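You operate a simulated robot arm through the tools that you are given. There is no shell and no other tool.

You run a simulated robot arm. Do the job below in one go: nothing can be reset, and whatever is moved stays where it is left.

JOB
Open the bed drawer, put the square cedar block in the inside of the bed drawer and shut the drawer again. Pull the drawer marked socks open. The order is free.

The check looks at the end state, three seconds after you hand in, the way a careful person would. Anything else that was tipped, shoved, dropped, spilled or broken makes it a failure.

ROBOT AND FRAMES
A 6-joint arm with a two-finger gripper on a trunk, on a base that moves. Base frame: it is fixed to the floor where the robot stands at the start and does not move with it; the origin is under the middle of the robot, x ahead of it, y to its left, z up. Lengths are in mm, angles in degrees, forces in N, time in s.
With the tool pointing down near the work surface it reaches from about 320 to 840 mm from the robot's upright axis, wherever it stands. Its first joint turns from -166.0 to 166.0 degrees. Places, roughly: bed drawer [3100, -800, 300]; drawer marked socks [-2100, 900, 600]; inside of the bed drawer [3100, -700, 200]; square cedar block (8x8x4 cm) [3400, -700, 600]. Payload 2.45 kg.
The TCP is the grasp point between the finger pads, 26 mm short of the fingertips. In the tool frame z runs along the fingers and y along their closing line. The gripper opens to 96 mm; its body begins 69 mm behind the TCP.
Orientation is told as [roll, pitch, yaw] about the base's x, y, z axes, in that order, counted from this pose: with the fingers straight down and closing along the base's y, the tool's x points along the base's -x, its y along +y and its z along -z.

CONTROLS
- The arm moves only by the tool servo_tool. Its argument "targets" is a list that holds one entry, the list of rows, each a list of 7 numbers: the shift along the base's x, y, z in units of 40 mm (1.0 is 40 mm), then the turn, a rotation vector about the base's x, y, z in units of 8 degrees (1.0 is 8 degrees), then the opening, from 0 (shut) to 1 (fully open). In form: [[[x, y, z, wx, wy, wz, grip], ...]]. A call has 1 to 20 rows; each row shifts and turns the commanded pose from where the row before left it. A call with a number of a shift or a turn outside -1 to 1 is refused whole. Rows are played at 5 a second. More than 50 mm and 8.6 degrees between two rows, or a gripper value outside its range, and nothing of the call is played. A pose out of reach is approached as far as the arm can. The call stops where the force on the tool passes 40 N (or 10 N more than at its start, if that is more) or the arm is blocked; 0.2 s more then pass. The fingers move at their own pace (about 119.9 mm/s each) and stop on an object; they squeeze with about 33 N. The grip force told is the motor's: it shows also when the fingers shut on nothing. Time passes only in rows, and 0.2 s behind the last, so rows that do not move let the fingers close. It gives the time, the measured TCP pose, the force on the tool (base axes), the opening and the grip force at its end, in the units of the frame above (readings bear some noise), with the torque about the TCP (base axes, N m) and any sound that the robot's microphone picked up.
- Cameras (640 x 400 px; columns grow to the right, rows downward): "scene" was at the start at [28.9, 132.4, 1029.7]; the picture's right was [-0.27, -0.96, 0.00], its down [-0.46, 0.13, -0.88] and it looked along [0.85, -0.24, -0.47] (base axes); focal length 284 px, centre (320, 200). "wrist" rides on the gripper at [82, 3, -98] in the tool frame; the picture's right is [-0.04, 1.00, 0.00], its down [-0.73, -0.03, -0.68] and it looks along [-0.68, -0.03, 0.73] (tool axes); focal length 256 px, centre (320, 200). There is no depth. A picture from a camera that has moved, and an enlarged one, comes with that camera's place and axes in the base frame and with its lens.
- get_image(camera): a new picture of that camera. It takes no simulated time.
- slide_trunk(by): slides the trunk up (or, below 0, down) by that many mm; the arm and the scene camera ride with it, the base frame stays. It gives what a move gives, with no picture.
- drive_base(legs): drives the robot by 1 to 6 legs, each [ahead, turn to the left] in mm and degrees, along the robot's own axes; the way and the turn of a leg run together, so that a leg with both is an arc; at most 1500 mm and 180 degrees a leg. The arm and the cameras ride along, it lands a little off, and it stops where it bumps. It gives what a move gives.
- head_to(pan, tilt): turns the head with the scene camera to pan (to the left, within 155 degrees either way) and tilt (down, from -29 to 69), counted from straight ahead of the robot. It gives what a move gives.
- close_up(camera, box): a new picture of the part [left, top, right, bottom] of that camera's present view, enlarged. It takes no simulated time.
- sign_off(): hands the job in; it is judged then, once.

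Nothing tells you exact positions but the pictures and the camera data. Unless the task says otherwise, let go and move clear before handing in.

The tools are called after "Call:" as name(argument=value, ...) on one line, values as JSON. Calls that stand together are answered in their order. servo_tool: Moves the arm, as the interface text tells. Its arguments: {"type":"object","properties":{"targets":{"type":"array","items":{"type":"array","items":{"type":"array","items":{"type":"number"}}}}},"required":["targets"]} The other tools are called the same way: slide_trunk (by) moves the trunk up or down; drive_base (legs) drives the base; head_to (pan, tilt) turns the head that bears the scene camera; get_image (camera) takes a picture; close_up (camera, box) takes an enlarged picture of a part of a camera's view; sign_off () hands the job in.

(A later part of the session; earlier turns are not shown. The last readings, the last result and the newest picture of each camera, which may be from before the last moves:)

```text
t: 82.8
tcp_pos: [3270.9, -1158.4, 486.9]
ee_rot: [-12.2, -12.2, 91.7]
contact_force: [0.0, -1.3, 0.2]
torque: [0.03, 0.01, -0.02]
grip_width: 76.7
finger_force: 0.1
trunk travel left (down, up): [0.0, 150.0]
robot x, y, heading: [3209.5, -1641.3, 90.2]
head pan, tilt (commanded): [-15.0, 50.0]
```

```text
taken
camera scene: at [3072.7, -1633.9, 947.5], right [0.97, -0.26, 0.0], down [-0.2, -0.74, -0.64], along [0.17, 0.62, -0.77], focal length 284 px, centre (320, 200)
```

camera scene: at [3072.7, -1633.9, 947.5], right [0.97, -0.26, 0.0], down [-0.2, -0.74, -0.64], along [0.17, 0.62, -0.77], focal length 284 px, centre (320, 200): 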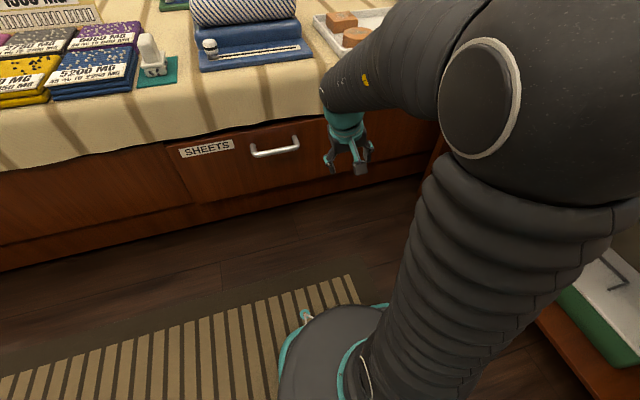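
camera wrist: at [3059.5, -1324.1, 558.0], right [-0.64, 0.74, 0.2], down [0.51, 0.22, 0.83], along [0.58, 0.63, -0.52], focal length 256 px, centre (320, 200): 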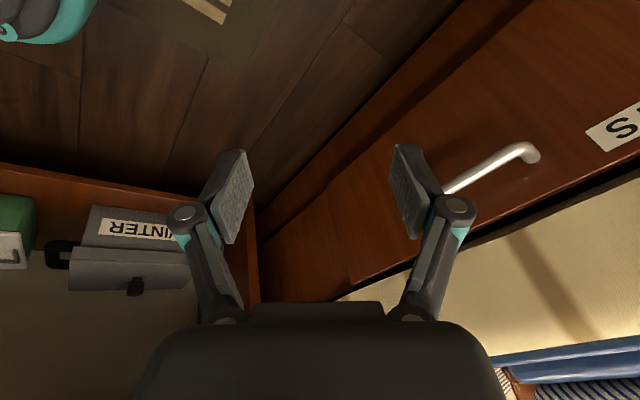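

The forearm markings show the forearm has rolled, so a wrist joint is probably at its limit. I'll turn the tool yaw further in the positive direction to see whether it frees up.

Call:
servo_tool(targets=[[[0, 0, 0.2, 0, 0, 1, 0.8], [0, 0, 0.2, 0, 0, 1, 0.8], [0, 0, 0.2, 0, 0, 1, 0.8], [0, 0, 0.2, 0, 0, 1, 0.8]]])

Call:
get_image(camera="scene")

```text
t: 83.8
tcp_pos: [3054.3, -1214.4, 485.7]
ee_rot: [-12.0, -12.2, 122.8]
contact_force: [-0.5, -0.8, 0.7]
torque: [-0.02, 0.01, 0.04]
grip_width: 76.8
finger_force: 0.1
out of reach, approached as far as the arm can: row 1, 2, 3, 4
trunk travel left (down, up): [0.0, 150.0]
robot x, y, heading: [3210.2, -1649.6, 90.1]
head pan, tilt (commanded): [-15.0, 50.0]
```

```text
taken
camera scene: at [3072.6, -1633.9, 947.4], right [0.97, -0.26, 0.0], down [-0.2, -0.74, -0.64], along [0.17, 0.62, -0.77], focal length 284 px, centre (320, 200)
```

scene: 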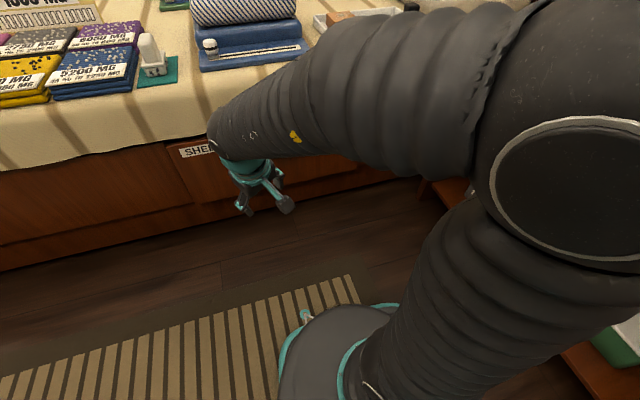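

Only joint 1 moved, which fits a wrist-bend limit in a flipped wrist branch. I'll straighten the tool along the forearm, which should be reachable if that's right.

Call:
servo_tool(targets=[[[-0.36, 0.28, 0.34, 0.71, 0.65, 0.24, 0.8], [-0.36, 0.28, 0.34, 0.71, 0.65, 0.24, 0.8], [-0.36, 0.28, 0.34, 0.71, 0.65, 0.24, 0.8], [-0.36, 0.28, 0.34, 0.71, 0.65, 0.24, 0.8]]])

Call:
get_image(camera="scene")

```text
t: 84.8
tcp_pos: [2986.6, -1176.1, 523.9]
ee_rot: [-10.6, -43.1, 131.2]
contact_force: [0.2, -1.3, 0.4]
torque: [-0.01, 0.0, 0.02]
grip_width: 77.1
finger_force: 0.3
out of reach, approached as far as the arm can: row 1, 2, 3, 4
trunk travel left (down, up): [0.0, 150.0]
robot x, y, heading: [3206.8, -1646.1, 90.0]
head pan, tilt (commanded): [-15.0, 50.0]
```

```text
taken
camera scene: at [3072.6, -1634.0, 947.4], right [0.97, -0.26, 0.0], down [-0.2, -0.74, -0.64], along [0.17, 0.62, -0.77], focal length 284 px, centre (320, 200)
```

scene: 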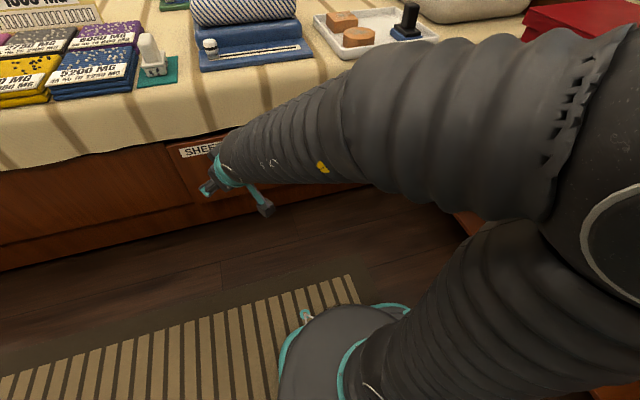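

The arm may be at its fold limit (wrist too near the shoulder). I'll test by moving the TCP outward and up, staying clear of the bed.

Call:
servo_tool(targets=[[[-0.2, 0.6, 0.5, 0, 0, 0, 0.8], [-0.2, 0.6, 0.5, 0, 0, 0, 0.8], [-0.2, 0.6, 0.5, 0, 0, 0, 0.8], [-0.2, 0.6, 0.5, 0, 0, 0, 0.8]]])

```text
t: 85.8
tcp_pos: [2931.2, -1097.0, 569.1]
ee_rot: [-12.2, -42.9, 132.1]
contact_force: [-0.1, 0.0, 0.1]
torque: [0.02, -0.01, 0.03]
grip_width: 76.9
finger_force: 0.0
out of reach, approached as far as the arm can: row 1, 2, 3, 4
trunk travel left (down, up): [0.0, 150.0]
robot x, y, heading: [3210.7, -1646.0, 90.3]
head pan, tilt (commanded): [-15.0, 50.0]
```

Still one degree of freedom is blocked. I'll test by rolling about the tool's own axis, which should tell which wrist joint is at its end.

Call:
servo_tool(targets=[[[0, 0, 0, -0.3, 0.62, -0.71, 0.8], [0, 0, 0, -0.3, 0.62, -0.71, 0.8], [0, 0, 0, -0.3, 0.62, -0.71, 0.8]]])

```text
t: 86.6
tcp_pos: [2916.8, -1107.3, 561.8]
ee_rot: [13.3, -42.4, 97.3]
contact_force: [-0.3, 0.1, -0.3]
torque: [0.0, -0.01, 0.0]
grip_width: 76.8
finger_force: 0.1
out of reach, approached as far as the arm can: row 1, 2, 3
trunk travel left (down, up): [0.0, 150.0]
robot x, y, heading: [3210.5, -1646.4, 90.1]
head pan, tilt (commanded): [-15.0, 50.0]
```

Call:
servo_tool(targets=[[[0.5, 0, 0, 0, 0, 0, 0.8], [0.5, 0, 0, 0, 0, 0, 0.8]]])

Call:
servo_tool(targets=[[[0, 0, 0.5, 0, 0, 0, 0.8], [0, 0, 0.5, 0, 0, 0, 0.8]]])

Call:
servo_tool(targets=[[[0, -0.5, 0, 0, 0, 0, 0.8], [0, -0.5, 0, 0, 0, 0, 0.8]]])

```text
t: 87.2
tcp_pos: [2936.7, -1119.1, 550.3]
ee_rot: [13.0, -42.9, 97.4]
contact_force: [-1.1, -1.1, 1.3]
torque: [0.02, 0.03, 0.01]
grip_width: 76.6
finger_force: 0.0
out of reach, approached as far as the arm can: row 1, 2
trunk travel left (down, up): [0.0, 150.0]
robot x, y, heading: [3208.8, -1644.4, 90.0]
head pan, tilt (commanded): [-15.0, 50.0]
```

```text
t: 87.8
tcp_pos: [2922.3, -1127.9, 583.2]
ee_rot: [13.2, -42.6, 97.4]
contact_force: [0.5, 0.2, -1.0]
torque: [0.0, 0.01, 0.01]
grip_width: 76.8
finger_force: 0.1
out of reach, approached as far as the arm can: row 1, 2
trunk travel left (down, up): [0.0, 150.0]
robot x, y, heading: [3206.9, -1643.6, 90.0]
head pan, tilt (commanded): [-15.0, 50.0]
```

```text
t: 88.4
tcp_pos: [2921.3, -1169.1, 583.0]
ee_rot: [13.7, -42.3, 97.6]
contact_force: [-0.6, -0.6, 0.2]
torque: [-0.03, 0.0, 0.02]
grip_width: 76.9
finger_force: 0.1
trunk travel left (down, up): [0.0, 150.0]
robot x, y, heading: [3209.5, -1645.3, 90.2]
head pan, tilt (commanded): [-15.0, 50.0]
```

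That last move was fully reachable, and the blocked direction points to the forearm roll being at its limit in a flipped wrist branch. I'll look at the arm to find the forearm direction, so I can swing the tool through the straight pose back to the normal branch.

Call:
head_to(pan=-25, tilt=45)

Call:
get_image(camera="scene")

Call:
get_image(camera="wrist")

```text
t: 89.1
tcp_pos: [2921.4, -1170.3, 582.7]
ee_rot: [13.8, -42.1, 97.6]
contact_force: [-1.2, 0.0, 0.8]
torque: [-0.03, 0.02, -0.01]
grip_width: 77.2
finger_force: 0.0
trunk travel left (down, up): [0.0, 150.0]
robot x, y, heading: [3210.1, -1648.0, 89.8]
head pan, tilt (commanded): [-25.0, 45.0]
```

```text
taken
camera scene: at [3086.9, -1634.6, 954.3], right [0.91, -0.42, 0.0], down [-0.3, -0.64, -0.71], along [0.3, 0.64, -0.71], focal length 284 px, centre (320, 200)
```

scene: 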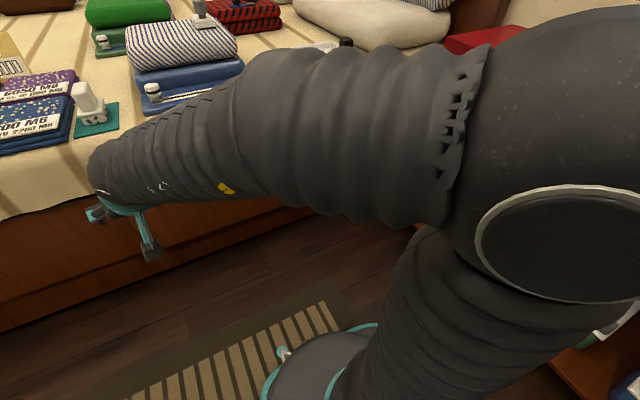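

```text
taken
camera wrist: at [2957.0, -1291.0, 599.7], right [-0.95, -0.26, 0.2], down [0.17, 0.13, 0.98], along [-0.28, 0.96, -0.08], focal length 256 px, centre (320, 200)
```

wrist: 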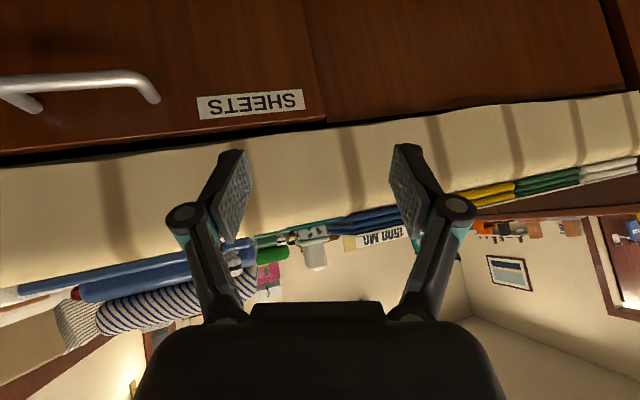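

I estimate the forearm points along about (−0.71, 0.64, −0.30) and the tool is bent about 33° down-right of it. I'll rotate the tool through that line so the bend changes sign and the forearm roll can return.

Call:
servo_tool(targets=[[[-0.38, 0.02, 0.42, 0.48, 0.72, 0.5, 0.8], [-0.38, 0.02, 0.42, 0.48, 0.72, 0.5, 0.8], [-0.38, 0.02, 0.42, 0.48, 0.72, 0.5, 0.8]]])

Call:
get_image(camera="scene")

```text
t: 89.9
tcp_pos: [2879.7, -1161.7, 629.1]
ee_rot: [34.3, -55.8, 89.7]
contact_force: [-0.2, -0.1, -0.1]
torque: [0.02, -0.03, -0.03]
grip_width: 76.9
finger_force: 0.0
out of reach, approached as far as the arm can: row 1, 2, 3
trunk travel left (down, up): [0.0, 150.0]
robot x, y, heading: [3210.2, -1644.6, 90.4]
head pan, tilt (commanded): [-25.0, 45.0]
```

```text
taken
camera scene: at [3087.0, -1634.6, 954.3], right [0.91, -0.42, 0.0], down [-0.3, -0.64, -0.71], along [0.3, 0.64, -0.71], focal length 284 px, centre (320, 200)
```

scene: 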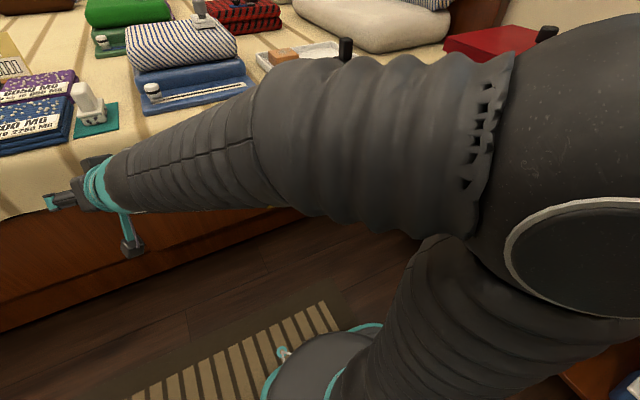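

The forearm is rolling back (its yellow mark moved underneath). I continue through the straight pose.

Call:
servo_tool(targets=[[[-0.37, -0.12, 0.38, 0.38, 0.68, 0.54, 0.8], [-0.37, -0.14, 0.36, 0.38, 0.68, 0.54, 0.8], [-0.37, -0.16, 0.34, 0.38, 0.68, 0.54, 0.8]]])

Call:
get_image(camera="scene")

```text
t: 90.7
tcp_pos: [2836.1, -1181.0, 672.4]
ee_rot: [68.7, -62.6, 72.9]
contact_force: [0.1, 0.0, -0.5]
torque: [-0.03, 0.0, -0.01]
grip_width: 76.7
finger_force: 0.0
trunk travel left (down, up): [0.0, 150.0]
robot x, y, heading: [3211.6, -1651.5, 90.0]
head pan, tilt (commanded): [-25.0, 45.0]
```

```text
taken
camera scene: at [3087.0, -1634.6, 954.4], right [0.91, -0.42, 0.0], down [-0.3, -0.64, -0.71], along [0.3, 0.64, -0.71], focal length 284 px, centre (320, 200)
```

scene: 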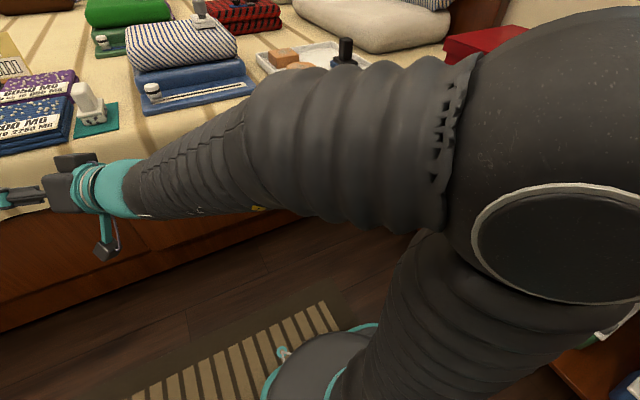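

Everything is reachable again. Now I swing the tool left of the forearm and then down, to come back to the normal wrist branch.

Call:
servo_tool(targets=[[[-0.26, -0.49, 0, 0, 0, 0.95, 0.8], [-0.26, -0.49, 0, 0, 0, 0.95, 0.8], [0.1, -0.05, -0.5, -0.34, -0.89, 0, 0.8], [0.2, -0.1, -0.48, -0.34, -0.89, 0, 0.8], [0.3, -0.12, -0.45, -0.34, -0.89, 0, 0.8], [0.35, -0.15, -0.42, -0.34, -0.89, 0, 0.8]]])

Call:
get_image(camera="scene")

```text
t: 92.1
tcp_pos: [2853.6, -1236.8, 596.2]
ee_rot: [27.1, -43.5, 122.2]
contact_force: [-0.1, -0.6, -0.7]
torque: [0.0, 0.02, 0.01]
grip_width: 76.8
finger_force: 0.1
trunk travel left (down, up): [0.0, 150.0]
robot x, y, heading: [3210.6, -1648.4, 90.1]
head pan, tilt (commanded): [-25.0, 45.0]
```

```text
taken
camera scene: at [3087.0, -1634.6, 954.3], right [0.91, -0.42, 0.0], down [-0.3, -0.64, -0.71], along [0.3, 0.64, -0.71], focal length 284 px, centre (320, 200)
```

scene: 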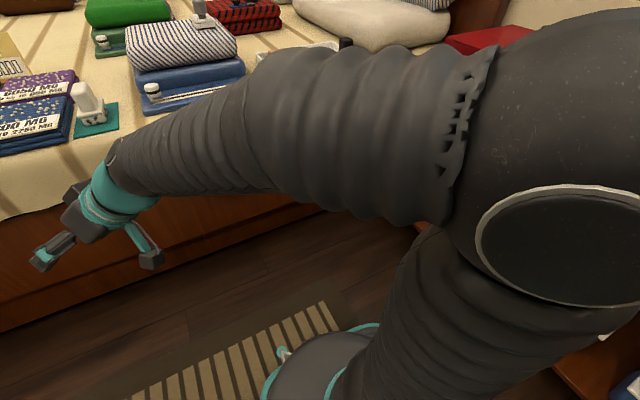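

The wrist is back in its normal branch. I'll bring the tool to vertical, and then check the space behind the robot for pulling the drawer by driving backward.

Call:
servo_tool(targets=[[[0.7, -0.1, -0.1, -0.36, -0.93, 0, 0.8], [0.7, -0.1, -0.1, -0.36, -0.93, 0, 0.8], [0.7, 0, -0.1, -0.36, -0.93, 0, 0.8], [0.7, 0, 0, -0.36, -0.93, 0, 0.8], [0.7, 0, 0, -0.36, -0.93, 0, 0.8], [0.7, 0, 0, -0.36, -0.93, 0, 0.8]]])

Call:
head_to(pan=150, tilt=45)

Call:
get_image(camera="scene")

Call:
head_to(pan=-10, tilt=45)

Call:
get_image(camera="scene")

```text
t: 93.5
tcp_pos: [3021.2, -1243.3, 587.2]
ee_rot: [0.9, -1.6, 133.2]
contact_force: [-0.7, 0.6, 0.5]
torque: [0.03, -0.03, 0.02]
grip_width: 76.6
finger_force: 0.1
trunk travel left (down, up): [0.0, 150.0]
robot x, y, heading: [3206.1, -1645.4, 90.3]
head pan, tilt (commanded): [-25.0, 45.0]
```

```text
t: 96.2
tcp_pos: [3022.8, -1244.2, 587.9]
ee_rot: [0.9, -1.8, 133.1]
contact_force: [-0.8, 0.2, -0.1]
torque: [-0.03, 0.02, -0.02]
grip_width: 76.9
finger_force: 0.1
trunk travel left (down, up): [0.0, 150.0]
robot x, y, heading: [3210.6, -1649.7, 90.3]
head pan, tilt (commanded): [150.0, 45.0]
```

```text
taken
camera scene: at [3012.2, -1778.9, 954.3], right [-0.87, 0.5, 0.0], down [0.35, 0.61, -0.71], along [-0.35, -0.61, -0.71], focal length 284 px, centre (320, 200)
```

scene: 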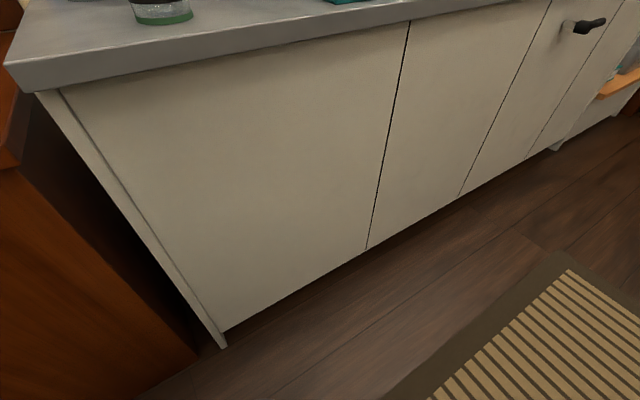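

```text
t: 98.6
tcp_pos: [3021.3, -1244.9, 586.8]
ee_rot: [1.0, -1.7, 133.2]
contact_force: [-0.2, -0.4, 0.3]
torque: [-0.01, 0.01, 0.03]
grip_width: 76.6
finger_force: 0.1
trunk travel left (down, up): [0.0, 150.0]
robot x, y, heading: [3205.7, -1645.8, 90.2]
head pan, tilt (commanded): [-10.0, 45.0]
```

```text
taken
camera scene: at [3066.7, -1628.3, 954.3], right [0.99, -0.17, 0.0], down [-0.12, -0.7, -0.71], along [0.12, 0.7, -0.71], focal length 284 px, centre (320, 200)
```

scene: 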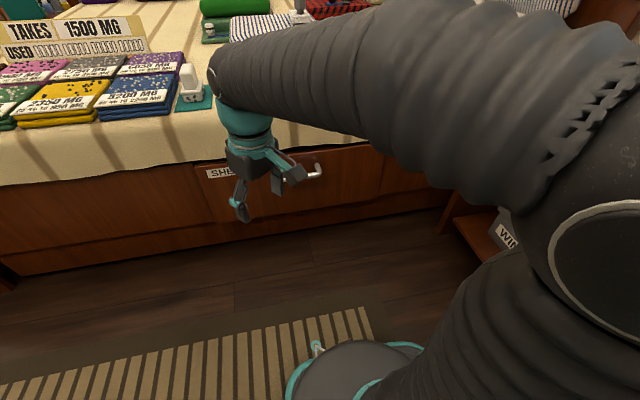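

The counter behind is at y≈−2190, so there's about half a metre. Now I prepare the handle grasp with the tool's plane aligned with the arm (azimuth ~105°): first yaw, then pitch only 40°, staying away from the straight pose.

Call:
servo_tool(targets=[[[0.37, 0.36, -0.085, 0, 0, 0.97, 0.45], [0.37, 0.36, -0.085, 0, 0, 0.97, 0.45], [0.37, 0.36, -0.085, 0, 0, 0.97, 0.45], [0.37, 0.36, -0.085, 0, 0, 0.97, 0.45], [0.37, 0.36, -0.085, 0, 0, 0.97, 0.45], [0.37, 0.36, -0.085, 0, 0, 0.97, 0.45], [0.37, 0.36, -0.085, 0, 0, 0.97, 0.45], [0.37, 0.36, -0.085, 0, 0, 0.97, 0.45]]])

Call:
servo_tool(targets=[[[-0.05, 0.3, -0.3, 0.966, 0.259, 0, 0.45], [-0.05, 0.3, -0.3, 0.966, 0.259, 0, 0.45], [-0.05, 0.3, -0.3, 0.966, 0.259, 0, 0.45], [-0.05, 0.3, -0.3, 0.966, 0.259, 0, 0.45]]])

Call:
get_image(camera="scene")

Call:
get_image(camera="wrist")

```text
t: 100.4
tcp_pos: [3138.7, -1128.7, 558.9]
ee_rot: [0.9, -1.7, -164.6]
contact_force: [-0.4, 0.3, -0.8]
torque: [-0.03, 0.04, -0.02]
grip_width: 43.4
finger_force: 0.0
trunk travel left (down, up): [0.0, 150.0]
robot x, y, heading: [3208.1, -1649.1, 90.2]
head pan, tilt (commanded): [-10.0, 45.0]
```

```text
t: 101.4
tcp_pos: [3132.2, -1080.3, 510.6]
ee_rot: [-31.3, -1.4, -163.9]
contact_force: [-0.1, -0.5, -0.2]
torque: [0.02, -0.02, 0.02]
grip_width: 43.3
finger_force: 0.1
trunk travel left (down, up): [0.0, 150.0]
robot x, y, heading: [3205.1, -1649.3, 89.9]
head pan, tilt (commanded): [-10.0, 45.0]
```

```text
taken
camera scene: at [3066.8, -1628.2, 954.4], right [0.99, -0.17, 0.0], down [-0.12, -0.7, -0.71], along [0.12, 0.7, -0.71], focal length 284 px, centre (320, 200)
```

scene: 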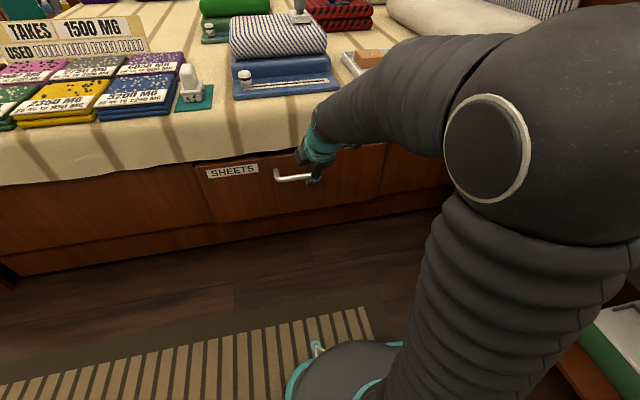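

```text
taken
camera wrist: at [3225.3, -1108.7, 591.7], right [0.19, -0.83, -0.52], down [-0.6, -0.51, 0.61], along [-0.78, 0.2, -0.6], focal length 256 px, centre (320, 200)
```

wrist: 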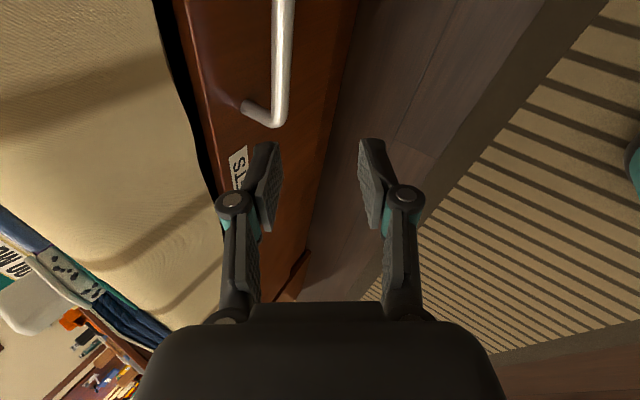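

All reachable, and the wrist view confirms the bar within a few millimetres of my estimate. I finish the pitch and approach most of the way.

Call:
servo_tool(targets=[[[-0.03, 0.25, 0, 0.966, 0.259, 0, 0.45], [-0.125, 0.69, -0.78, 0, 0, 0, 0.45], [-0.125, 0.69, -0.78, 0, 0, 0, 0.45]]])

Call:
get_image(camera="wrist")

Call:
close_up(camera="scene", box=[220, 100, 400, 212])

```text
t: 102.2
tcp_pos: [3118.6, -1013.8, 451.0]
ee_rot: [-39.2, -1.0, -163.6]
contact_force: [0.2, 0.4, -0.1]
torque: [0.0, -0.02, 0.02]
grip_width: 43.2
finger_force: 0.0
trunk travel left (down, up): [0.0, 150.0]
robot x, y, heading: [3209.4, -1647.4, 90.1]
head pan, tilt (commanded): [-10.0, 45.0]
```

```text
taken
camera wrist: at [3215.6, -1053.3, 523.3], right [0.17, -0.76, -0.63], down [-0.58, -0.59, 0.56], along [-0.8, 0.27, -0.54], focal length 256 px, centre (320, 200)
```

wrist: 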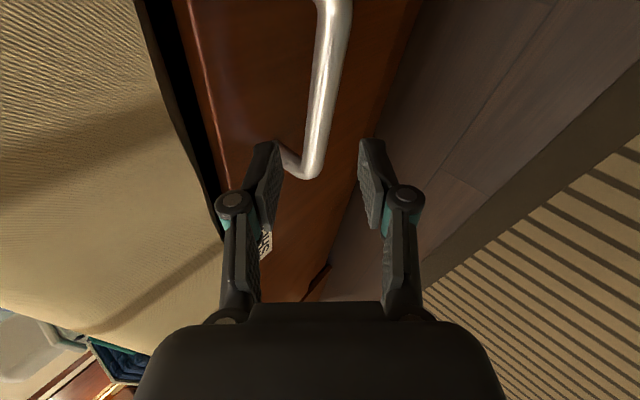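

```text
3.56 times, centred on (310, 156) of scene
camera zoom: at [3066.8, -1628.4, 954.4], right [0.99, -0.17, 0.0], down [-0.12, -0.7, -0.71], along [0.12, 0.7, -0.71], focal length 1009 px, centre (356, 356)
```

zoom: 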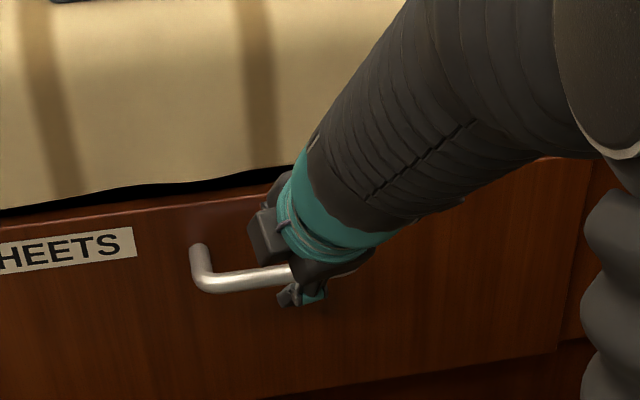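

The bar is centred between the fingers. I make the last approach step and close.

Call:
servo_tool(targets=[[[-0.05, 0.33, -0.42, 0, 0, 0, 0.45], [-0.05, 0.33, -0.42, 0, 0, 0, 0.45]]])

Call:
get_image(camera="wrist")

```text
t: 102.8
tcp_pos: [3116.2, -988.2, 415.6]
ee_rot: [-39.3, -1.1, -163.7]
contact_force: [-0.2, -0.2, -0.1]
torque: [0.01, 0.0, -0.01]
grip_width: 43.2
finger_force: 0.0
trunk travel left (down, up): [0.0, 150.0]
robot x, y, heading: [3208.0, -1647.9, 90.0]
head pan, tilt (commanded): [-10.0, 45.0]
```

```text
taken
camera wrist: at [3212.4, -1027.2, 488.7], right [0.17, -0.76, -0.63], down [-0.58, -0.59, 0.56], along [-0.8, 0.27, -0.54], focal length 256 px, centre (320, 200)
```

wrist: 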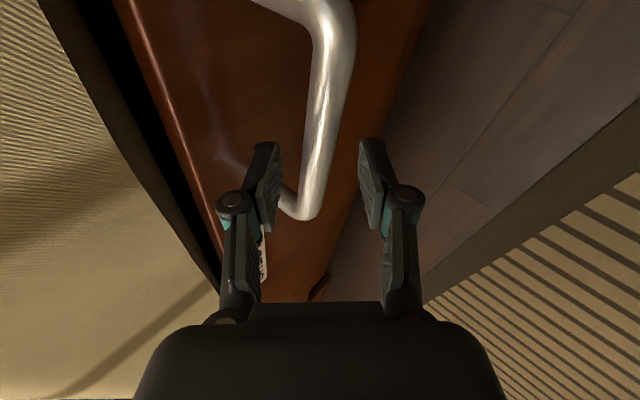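

No contact so far and the bar is between the pads. Closing the fingers now.

Call:
servo_tool(targets=[[[0, 0, 0, 0, 0, 0, 0], [0, 0, 0, 0, 0, 0, 0], [0, 0, 0, 0, 0, 0, 0]]])

Call:
get_image(camera="wrist")

```text
t: 103.6
tcp_pos: [3115.5, -988.7, 417.7]
ee_rot: [-39.2, -1.2, -163.7]
contact_force: [-2.2, 0.9, 8.0]
torque: [0.03, 0.89, -1.13]
grip_width: 21.1
finger_force: 45.2
trunk travel left (down, up): [0.0, 150.0]
robot x, y, heading: [3210.3, -1644.3, 89.6]
head pan, tilt (commanded): [-10.0, 45.0]
```

```text
taken
camera wrist: at [3212.4, -1027.4, 489.5], right [0.17, -0.76, -0.63], down [-0.58, -0.59, 0.56], along [-0.8, 0.27, -0.54], focal length 256 px, centre (320, 200)
```

wrist: 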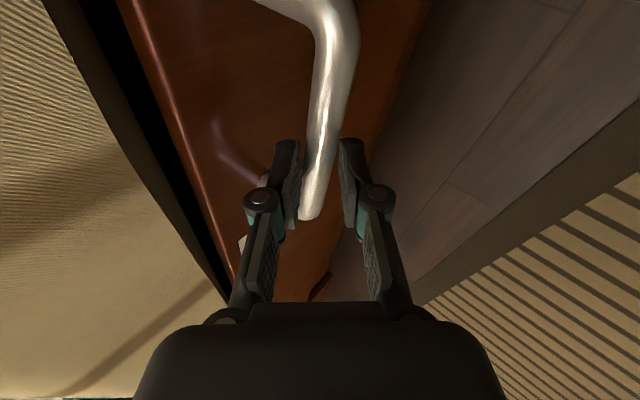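

Gripped (21 mm on the bar). I pull gently along −y with the arm.

Call:
servo_tool(targets=[[[0, -0.4, 0, 0, 0, 0, 0], [0, -0.4, 0, 0, 0, 0, 0], [0, -0.4, 0, 0, 0, 0, 0]]])

Call:
get_image(camera="scene")

```text
t: 104.4
tcp_pos: [3116.8, -1036.3, 416.0]
ee_rot: [-38.8, -1.1, -163.9]
contact_force: [15.9, 0.1, 8.3]
torque: [0.13, 1.19, -0.24]
grip_width: 21.0
finger_force: 44.8
trunk travel left (down, up): [0.0, 150.0]
robot x, y, heading: [3206.8, -1648.6, 89.8]
head pan, tilt (commanded): [-10.0, 45.0]
```

```text
taken
camera scene: at [3067.4, -1628.1, 954.4], right [0.98, -0.17, 0.0], down [-0.12, -0.7, -0.71], along [0.12, 0.7, -0.71], focal length 284 px, centre (320, 200)
```

scene: 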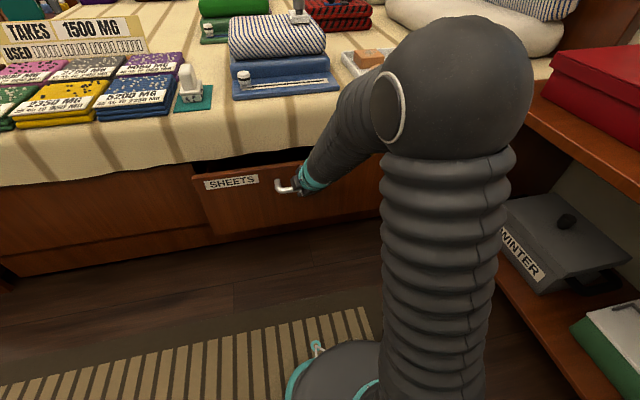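

The drawer slides (about 48 mm open). I keep pulling in small steps.

Call:
servo_tool(targets=[[[0, -0.4, 0, 0, 0, 0, 0], [0, -0.4, 0, 0, 0, 0, 0], [0, -0.4, 0, 0, 0, 0, 0]]])

Call:
get_image(camera="scene")

```text
t: 105.2
tcp_pos: [3113.8, -1083.3, 428.1]
ee_rot: [-38.8, -1.1, -163.7]
contact_force: [0.2, 0.1, 0.7]
torque: [-0.01, -0.01, 0.05]
grip_width: 0.0
finger_force: 28.4
out of reach, approached as far as the arm can: row 1, 2, 3
trunk travel left (down, up): [0.0, 150.0]
robot x, y, heading: [3211.3, -1645.1, 90.1]
head pan, tilt (commanded): [-10.0, 45.0]
```

```text
taken
camera scene: at [3066.8, -1628.5, 954.3], right [0.99, -0.17, 0.0], down [-0.12, -0.7, -0.71], along [0.12, 0.7, -0.71], focal length 284 px, centre (320, 200)
```

scene: 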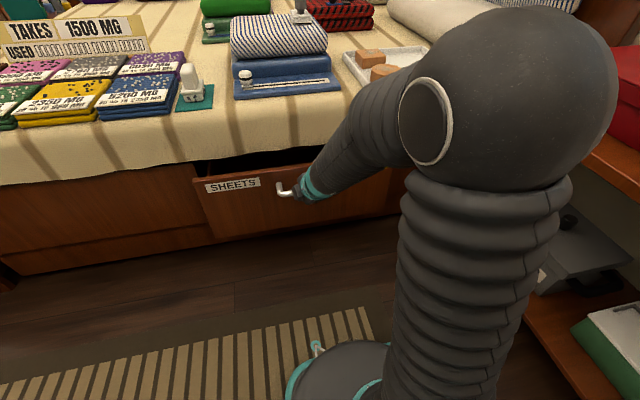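

The grip slipped because the arm ran into its near-straight wrist pose, but the drawer is about 5 cm open and now stands clear of the bedspread. I'll re-orient the tool to vertical and regrip the bar from above.

Call:
servo_tool(targets=[[[0, -0.1, 0.6, -0.94, -0.25, 0, 0], [0, -0.1, 0.6, -0.94, -0.25, 0, 0], [0, -0.1, 0.6, -0.94, -0.25, 0, 0.45], [0, 0, 0.6, -0.94, -0.25, 0, 0.45], [0, 0, 0.4, -0.94, -0.25, 0, 0.45]]])

Call:
get_image(camera="scene")

Call:
get_image(camera="wrist")

```text
t: 106.4
tcp_pos: [3104.7, -1090.8, 527.9]
ee_rot: [-5.1, -3.6, -164.3]
contact_force: [-0.3, 0.1, 0.4]
torque: [-0.02, 0.01, -0.01]
grip_width: 43.1
finger_force: 0.1
out of reach, approached as far as the arm can: row 1
trunk travel left (down, up): [0.0, 150.0]
robot x, y, heading: [3209.4, -1647.4, 90.0]
head pan, tilt (commanded): [-10.0, 45.0]
```

```text
taken
camera scene: at [3066.9, -1628.3, 954.3], right [0.99, -0.17, 0.0], down [-0.12, -0.7, -0.71], along [0.12, 0.7, -0.71], focal length 284 px, centre (320, 200)
```

scene: 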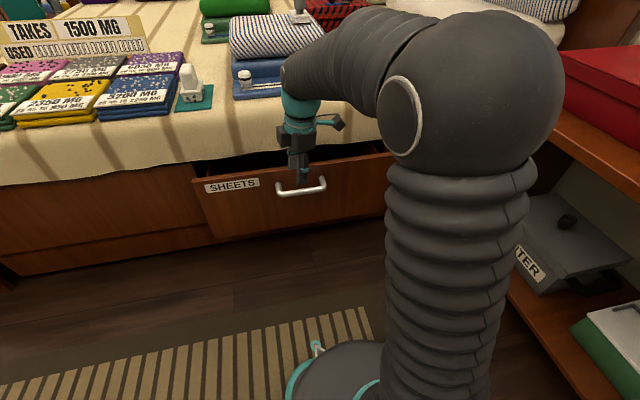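

```text
taken
camera wrist: at [3191.8, -1078.4, 620.6], right [0.23, -0.97, -0.09], down [-0.65, -0.22, 0.72], along [-0.72, -0.11, -0.68], focal length 256 px, centre (320, 200)
```

wrist: 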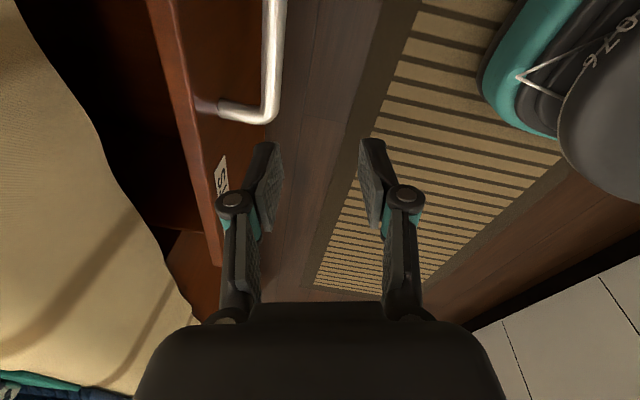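

The bar is now at about y=−1040. I align the closing line with y, centre over the bar, and check before descending.

Call:
servo_tool(targets=[[[0.1, 0.64, -0.3, 0, -0.3, -0.98, 0.45], [0.1, 0.64, -0.3, 0, -0.3, -0.98, 0.45]]])

Call:
get_image(camera="wrist")

Call:
close_up(camera="scene", box=[200, 90, 400, 215])

```text
t: 107.0
tcp_pos: [3112.7, -1039.4, 506.0]
ee_rot: [-4.8, 1.0, 179.9]
contact_force: [0.5, 0.4, 0.4]
torque: [-0.01, -0.02, 0.02]
grip_width: 43.2
finger_force: 0.0
trunk travel left (down, up): [0.0, 150.0]
robot x, y, heading: [3208.3, -1651.9, 90.1]
head pan, tilt (commanded): [-10.0, 45.0]
```

```text
taken
camera wrist: at [3192.1, -1050.6, 605.3], right [-0.04, -1.0, -0.08], down [-0.75, -0.03, 0.67], along [-0.67, 0.09, -0.74], focal length 256 px, centre (320, 200)
```

wrist: 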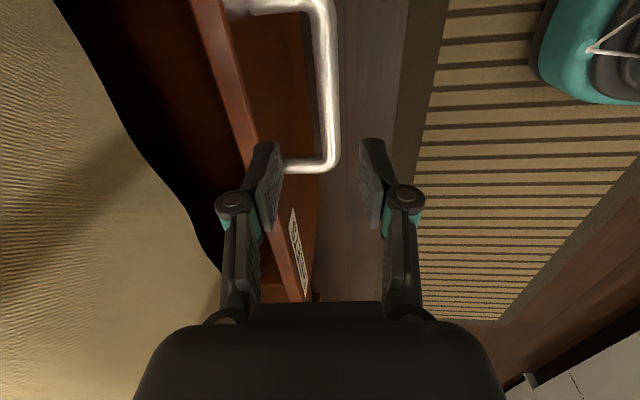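

```text
3.20 times, centred on (300, 152) of scene
camera zoom: at [3066.9, -1628.4, 954.4], right [0.99, -0.17, 0.0], down [-0.12, -0.7, -0.71], along [0.12, 0.7, -0.71], focal length 908 px, centre (384, 352)
```

zoom: 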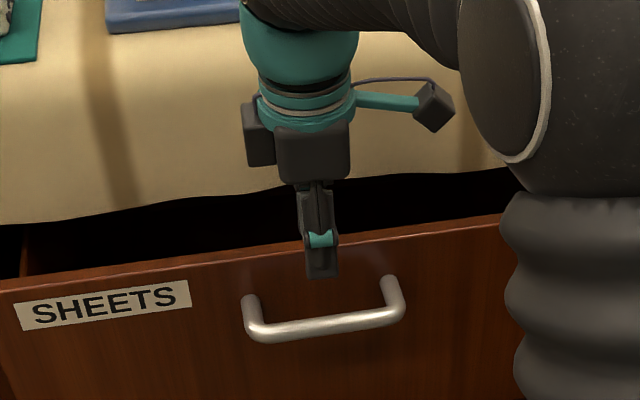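

The bar lies between the fingers with enough room in front of the drawer face. Descending over the bar.

Call:
servo_tool(targets=[[[0, 0.05, -0.58, 0, 0, 0, 0.45], [0, 0, -0.58, 0, 0, 0, 0.45], [0, 0, -0.58, 0, 0, 0, 0.45], [0, 0, -0.55, 0, 0, 0, 0.45]]])

Call:
get_image(camera="wrist")

```text
t: 108.0
tcp_pos: [3115.2, -1035.2, 411.7]
ee_rot: [-4.7, 1.1, -180.0]
contact_force: [0.4, -0.7, -0.1]
torque: [-0.02, -0.02, 0.0]
grip_width: 43.1
finger_force: 0.0
trunk travel left (down, up): [0.0, 150.0]
robot x, y, heading: [3211.2, -1648.1, 90.0]
head pan, tilt (commanded): [-10.0, 45.0]
```

```text
taken
camera wrist: at [3193.4, -1047.7, 511.2], right [-0.04, -1.0, -0.08], down [-0.75, -0.03, 0.67], along [-0.67, 0.09, -0.74], focal length 256 px, centre (320, 200)
```

wrist: 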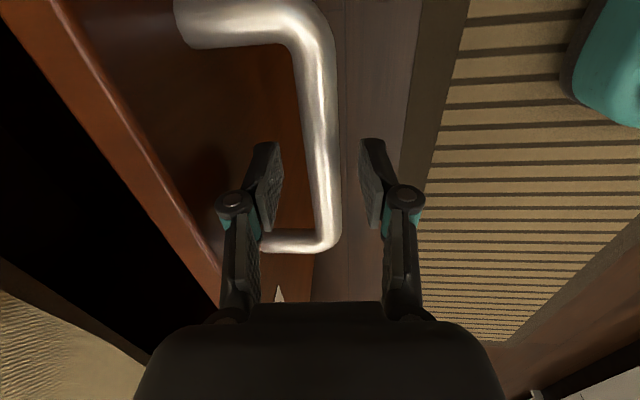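

The bar is centred between the pads. Close, then pull along −y.

Call:
servo_tool(targets=[[[0, 0, 0, 0, 0, 0, 0], [0, 0, 0, 0, 0, 0, 0], [0, 0, 0, 0, 0, 0, 0]]])

Call:
servo_tool(targets=[[[0, -0.35, 0, 0, 0, 0, 0], [0, -0.35, 0, 0, 0, 0, 0], [0, -0.35, 0, 0, 0, 0, 0]]])

```text
t: 108.8
tcp_pos: [3113.2, -1037.7, 412.6]
ee_rot: [-4.7, 0.9, -179.9]
contact_force: [0.7, 1.2, 0.8]
torque: [0.06, -0.27, 1.09]
grip_width: 18.1
finger_force: 43.2
trunk travel left (down, up): [0.0, 150.0]
robot x, y, heading: [3208.4, -1644.5, 90.2]
head pan, tilt (commanded): [-10.0, 45.0]
```

```text
t: 109.6
tcp_pos: [3116.0, -1080.0, 411.4]
ee_rot: [-4.5, 1.1, 180.1]
contact_force: [38.8, 2.2, -0.9]
torque: [0.03, -0.72, 1.01]
grip_width: 18.4
finger_force: 43.7
trunk travel left (down, up): [0.0, 150.0]
robot x, y, heading: [3211.0, -1644.5, 89.9]
head pan, tilt (commanded): [-10.0, 45.0]
```

The bar pushes the tool toward +x as the drawer comes out, so its slide isn't exactly along −y. I'll comply a little in +x while pulling.

Call:
servo_tool(targets=[[[0.06, -0.1, 0, 0, 0, 0, 0], [0.04, -0.25, 0, 0, 0, 0, 0]]])

Call:
get_image(camera="scene")

```text
t: 110.2
tcp_pos: [3116.6, -1095.1, 411.9]
ee_rot: [-4.6, 0.9, -179.8]
contact_force: [14.2, 1.4, -4.7]
torque: [0.11, -1.25, 1.0]
grip_width: 17.7
finger_force: 43.0
trunk travel left (down, up): [0.0, 150.0]
robot x, y, heading: [3210.8, -1652.5, 90.3]
head pan, tilt (commanded): [-10.0, 45.0]
```

```text
taken
camera scene: at [3067.2, -1628.3, 954.3], right [0.99, -0.17, 0.0], down [-0.12, -0.7, -0.71], along [0.12, 0.7, -0.71], focal length 284 px, centre (320, 200)
```

scene: 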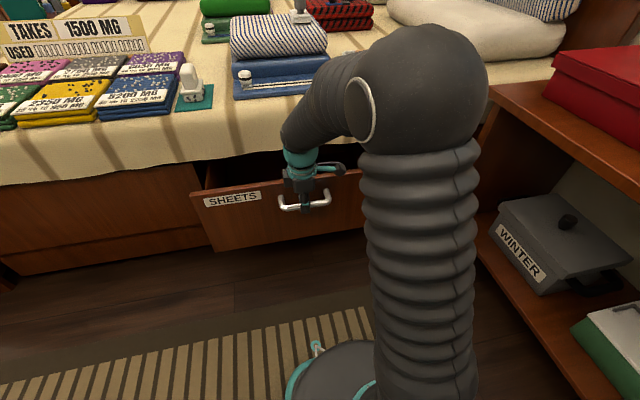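

About 11 cm open with lower side force. Continue the pull.

Call:
servo_tool(targets=[[[0.03, -0.35, 0, 0, 0, 0, 0], [0.03, -0.35, 0, 0, 0, 0, 0], [0.03, -0.35, 0, 0, 0, 0, 0]]])

Call:
get_image(camera="scene")

```text
t: 111.0
tcp_pos: [3119.0, -1136.7, 412.9]
ee_rot: [-4.7, 1.0, -179.9]
contact_force: [-37.0, -3.3, -13.7]
torque: [-0.06, 0.56, 1.15]
grip_width: 19.0
finger_force: 44.0
trunk travel left (down, up): [0.0, 150.0]
robot x, y, heading: [3209.5, -1651.2, 90.6]
head pan, tilt (commanded): [-10.0, 45.0]
```

```text
taken
camera scene: at [3066.0, -1628.7, 954.0], right [0.99, -0.17, 0.0], down [-0.12, -0.7, -0.71], along [0.12, 0.7, -0.71], focal length 284 px, centre (320, 200)
```

scene: 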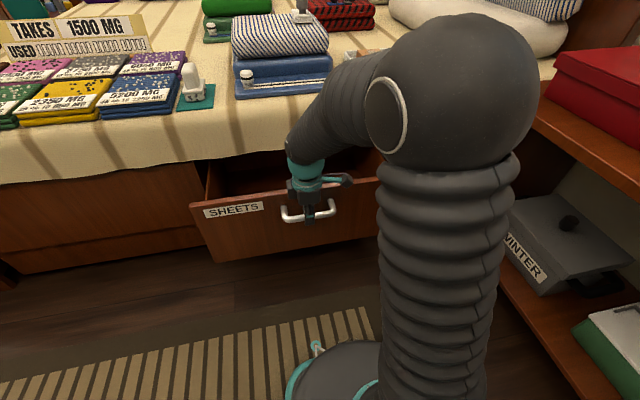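

Call:
servo_tool(targets=[[[-0.06, -0.2, 0, 0, 0, 0, 0], [0, -0.35, 0, 0, 0, 0, 0], [0, -0.35, 0, 0, 0, 0, 0]]])

Call:
get_image(camera="scene")

```text
t: 111.8
tcp_pos: [3121.8, -1172.9, 413.0]
ee_rot: [-4.6, 1.0, -179.9]
contact_force: [-2.9, 1.4, -12.5]
torque: [-0.12, 0.65, 1.05]
grip_width: 17.9
finger_force: 43.5
trunk travel left (down, up): [0.0, 150.0]
robot x, y, heading: [3208.2, -1646.4, 89.7]
head pan, tilt (commanded): [-10.0, 45.0]
```

```text
taken
camera scene: at [3066.8, -1627.4, 954.3], right [0.98, -0.17, 0.0], down [-0.12, -0.7, -0.71], along [0.12, 0.7, -0.71], focal length 284 px, centre (320, 200)
```

scene: 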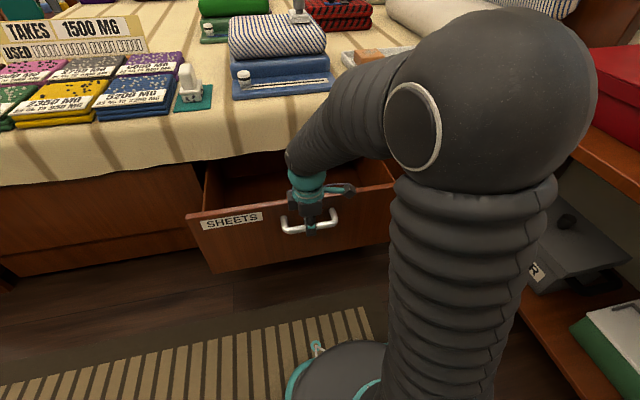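

About 19 cm open and the empty interior is visible. A bit more.

Call:
servo_tool(targets=[[[0.01, -0.35, 0, 0, 0, 0, 0], [0, -0.35, 0, 0, 0, 0, 0], [0, -0.3, 0, 0, 0, 0, 0]]])

Call:
get_image(camera="scene")

```text
t: 112.5
tcp_pos: [3122.0, -1205.8, 413.2]
ee_rot: [-4.4, 1.3, -179.9]
contact_force: [8.4, -1.8, -8.1]
torque: [0.07, -1.32, 1.14]
grip_width: 18.2
finger_force: 43.4
trunk travel left (down, up): [0.0, 150.0]
robot x, y, heading: [3208.9, -1647.7, 90.1]
head pan, tilt (commanded): [-10.0, 45.0]
stopped in row 3: the force on the tool passed its limit at 40 N (the readings are from after the stop); the commanded pose is now the measured one
```

```text
taken
camera scene: at [3067.0, -1627.3, 954.6], right [0.98, -0.18, 0.0], down [-0.13, -0.7, -0.71], along [0.13, 0.7, -0.71], focal length 284 px, centre (320, 200)
```

scene: 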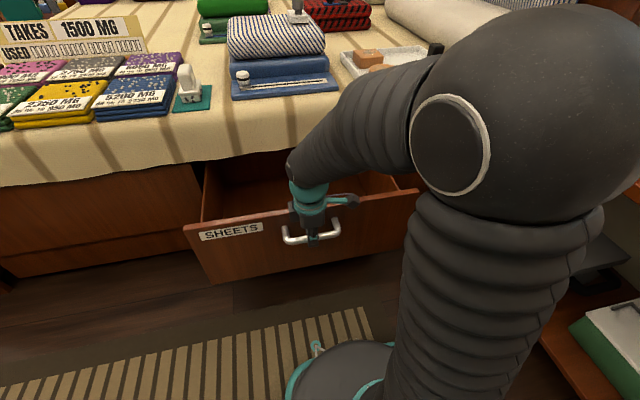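

The drawer is about 22 cm open, with a clear gap between the bed edge and drawer front. I release the handle and lift the tool.

Call:
servo_tool(targets=[[[0, 0, 0, 0, 0, 0, 0.5], [0, 0, 0, 0, 0, 0, 0.5], [0, 0, 0.6, 0, 0, 0, 0.5], [0, 0, 0.8, 0, 0, 0, 0.5], [0, 0, 0.8, 0, 0, 0, 0.5], [0, 0, 0.8, 0, 0, 0, 0.5], [0, 0, 0.8, 0, 0, 0, 0.5]]])

Call:
get_image(camera="scene")

Call:
get_image(camera="wrist")

```text
t: 114.1
tcp_pos: [3122.5, -1205.8, 566.5]
ee_rot: [-4.5, 1.2, -180.0]
contact_force: [0.4, 0.2, -0.6]
torque: [0.0, 0.02, 0.01]
grip_width: 48.2
finger_force: 0.1
trunk travel left (down, up): [0.0, 150.0]
robot x, y, heading: [3210.8, -1648.9, 89.9]
head pan, tilt (commanded): [-10.0, 45.0]
```

```text
taken
camera scene: at [3067.0, -1627.5, 954.3], right [0.98, -0.18, 0.0], down [-0.12, -0.7, -0.71], along [0.12, 0.7, -0.71], focal length 284 px, centre (320, 200)
```

scene: 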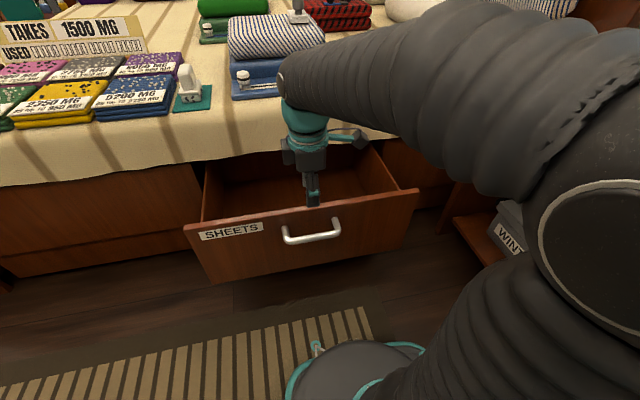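

```text
taken
camera wrist: at [3200.2, -1216.5, 666.9], right [-0.04, -1.0, -0.08], down [-0.75, -0.02, 0.66], along [-0.66, 0.08, -0.74], focal length 256 px, centre (320, 200)
```

wrist: 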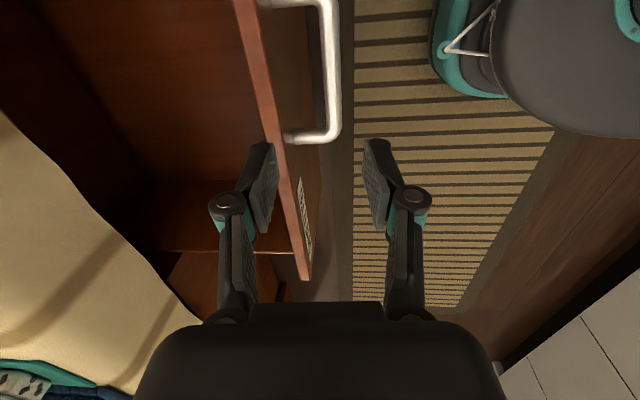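

The drawer stands open and empty. I raise the trunk, turn the gripper so it closes along x, and drive a bit closer to reach the block.

Call:
slide_trunk(by=150)

Call:
servo_tool(targets=[[[0.4, 0, 0.15, -0.1, 0, -0.94, 0.5], [0.4, 0, 0.15, -0.1, 0, -0.94, 0.5], [0.4, 0, 0.15, -0.1, 0, -0.94, 0.5], [0.4, 0, 0.15, -0.1, 0, -0.94, 0.5], [0.4, 0, 0.15, -0.1, 0, -0.94, 0.5], [0.4, 0, 0.15, -0.1, 0, -0.94, 0.5], [0.4, 0, 0.15, 0, 0, -0.94, 1], [0.4, 0, 0.15, 0, 0, -0.94, 1], [0.4, 0, 0.15, 0, 0, -0.94, 1], [0.4, 0, 0.15, 0, 0, -0.94, 1], [0.4, 0, 0.15, 0, 0, -0.94, 1], [0.4, 0, 0.15, 0, 0, -0.94, 1]]])

Call:
drive_base(legs=[[100, 0]])

Call:
get_image(camera="scene")

Call:
get_image(camera="wrist")

```text
t: 115.9
tcp_pos: [3123.0, -1205.4, 715.7]
ee_rot: [-4.5, 1.2, -180.0]
contact_force: [-0.3, 0.2, -0.1]
torque: [-0.01, -0.03, 0.0]
grip_width: 48.3
finger_force: 0.0
trunk travel left (down, up): [-150.0, 0.0]
robot x, y, heading: [3208.0, -1647.3, 90.0]
head pan, tilt (commanded): [-10.0, 45.0]
```

```text
t: 118.5
tcp_pos: [3314.0, -1204.9, 788.3]
ee_rot: [-0.2, 3.0, 89.8]
contact_force: [0.0, 0.5, 0.1]
torque: [-0.03, -0.01, -0.02]
grip_width: 96.0
finger_force: 0.0
trunk travel left (down, up): [-150.0, 0.0]
robot x, y, heading: [3209.5, -1647.8, 90.0]
head pan, tilt (commanded): [-10.0, 45.0]
```

```text
t: 119.6
tcp_pos: [3314.1, -1105.5, 788.0]
ee_rot: [-0.1, 3.0, 89.9]
contact_force: [0.1, -0.3, -0.8]
torque: [0.04, -0.01, 0.02]
grip_width: 95.9
finger_force: 0.1
trunk travel left (down, up): [-150.0, 0.0]
robot x, y, heading: [3212.9, -1547.6, 90.2]
head pan, tilt (commanded): [-10.0, 45.0]
```

```text
taken
camera scene: at [3067.4, -1527.2, 1104.4], right [0.98, -0.18, 0.0], down [-0.13, -0.7, -0.71], along [0.13, 0.7, -0.71], focal length 284 px, centre (320, 200)
```

scene: 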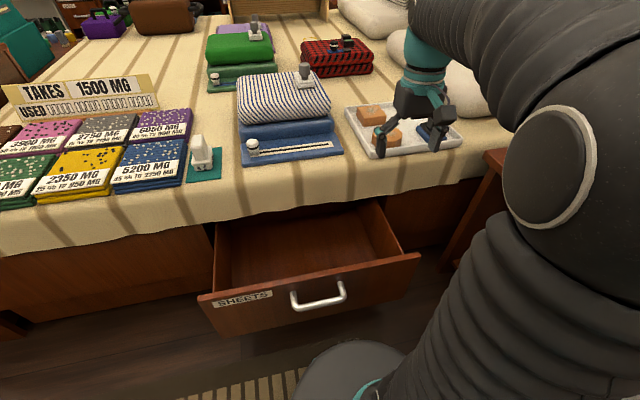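

```text
taken
camera wrist: at [3309.0, -1181.5, 891.5], right [-1.0, 0.04, -0.01], down [0.03, 0.77, 0.64], along [0.03, 0.64, -0.77], focal length 256 px, centre (320, 200)
```

wrist: 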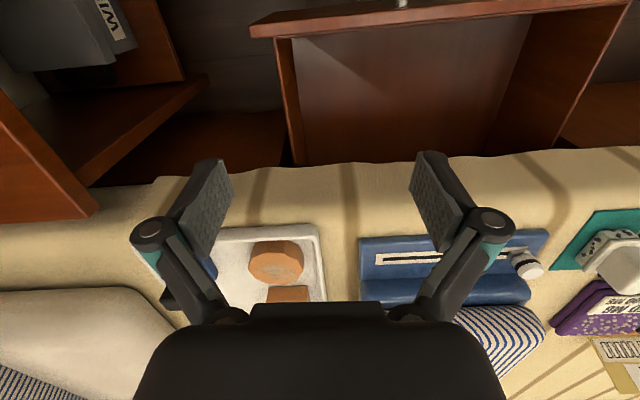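

The tray's walls leave little space left of the block, but there's about 6–7 cm free on its near and far sides, so I'll grip it along y. I move above it, turning the gripper so the camera sits on the +x side.

Call:
servo_tool(targets=[[[0.14, 0.63, -0.06, 0.03, 0, 0.94, 1], [0.14, 0.63, -0.06, 0.03, 0, 0.94, 1], [0.14, 0.63, -0.06, 0.03, 0, 0.94, 1], [0.14, 0.63, -0.06, 0.03, 0, 0.94, 1], [0.14, 0.63, -0.06, 0.03, 0, 0.94, 1], [0.14, 0.63, -0.06, 0.03, 0, 0.94, 1], [0.14, 0.63, -0.06, 0.03, 0, 0.94, 1], [0.14, 0.63, -0.06, 0.03, 0, 0.94, 1], [0.14, 0.63, -0.06, 0.03, 0, 0.94, 1], [0.14, 0.63, -0.06, 0.03, 0, 0.94, 1], [0.14, 0.63, -0.06, 0.03, 0, 0.94, 1], [0.14, 0.63, -0.06, 0.03, 0, 0.94, 1]]])

Call:
get_image(camera="wrist")

Call:
get_image(camera="scene")

```text
t: 122.2
tcp_pos: [3381.7, -801.8, 760.1]
ee_rot: [-2.1, 1.2, -179.8]
contact_force: [0.6, -0.9, 0.4]
torque: [0.06, -0.01, -0.03]
grip_width: 96.2
finger_force: 0.1
trunk travel left (down, up): [-150.0, 0.0]
robot x, y, heading: [3211.0, -1546.8, 90.1]
head pan, tilt (commanded): [-10.0, 45.0]
```

```text
taken
camera wrist: at [3459.5, -808.6, 860.3], right [-0.04, -1.0, -0.04], down [-0.75, 0.0, 0.66], along [-0.66, 0.05, -0.75], focal length 256 px, centre (320, 200)
```

wrist: 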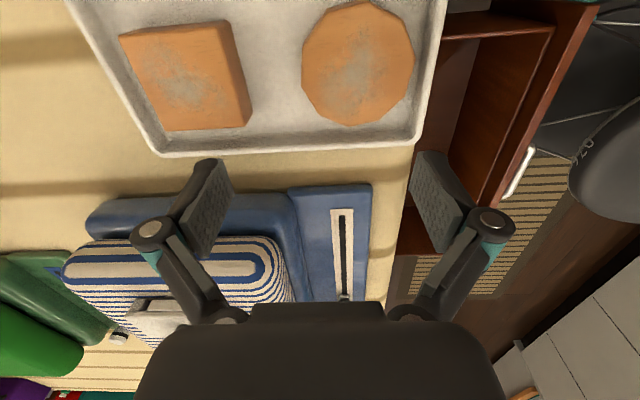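

```text
taken
camera scene: at [3067.3, -1527.5, 1104.4], right [0.98, -0.18, 0.0], down [-0.13, -0.7, -0.71], along [0.13, 0.7, -0.71], focal length 284 px, centre (320, 200)
```

scene: 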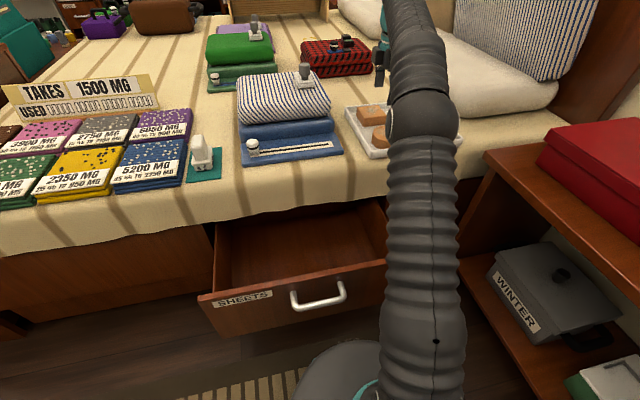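

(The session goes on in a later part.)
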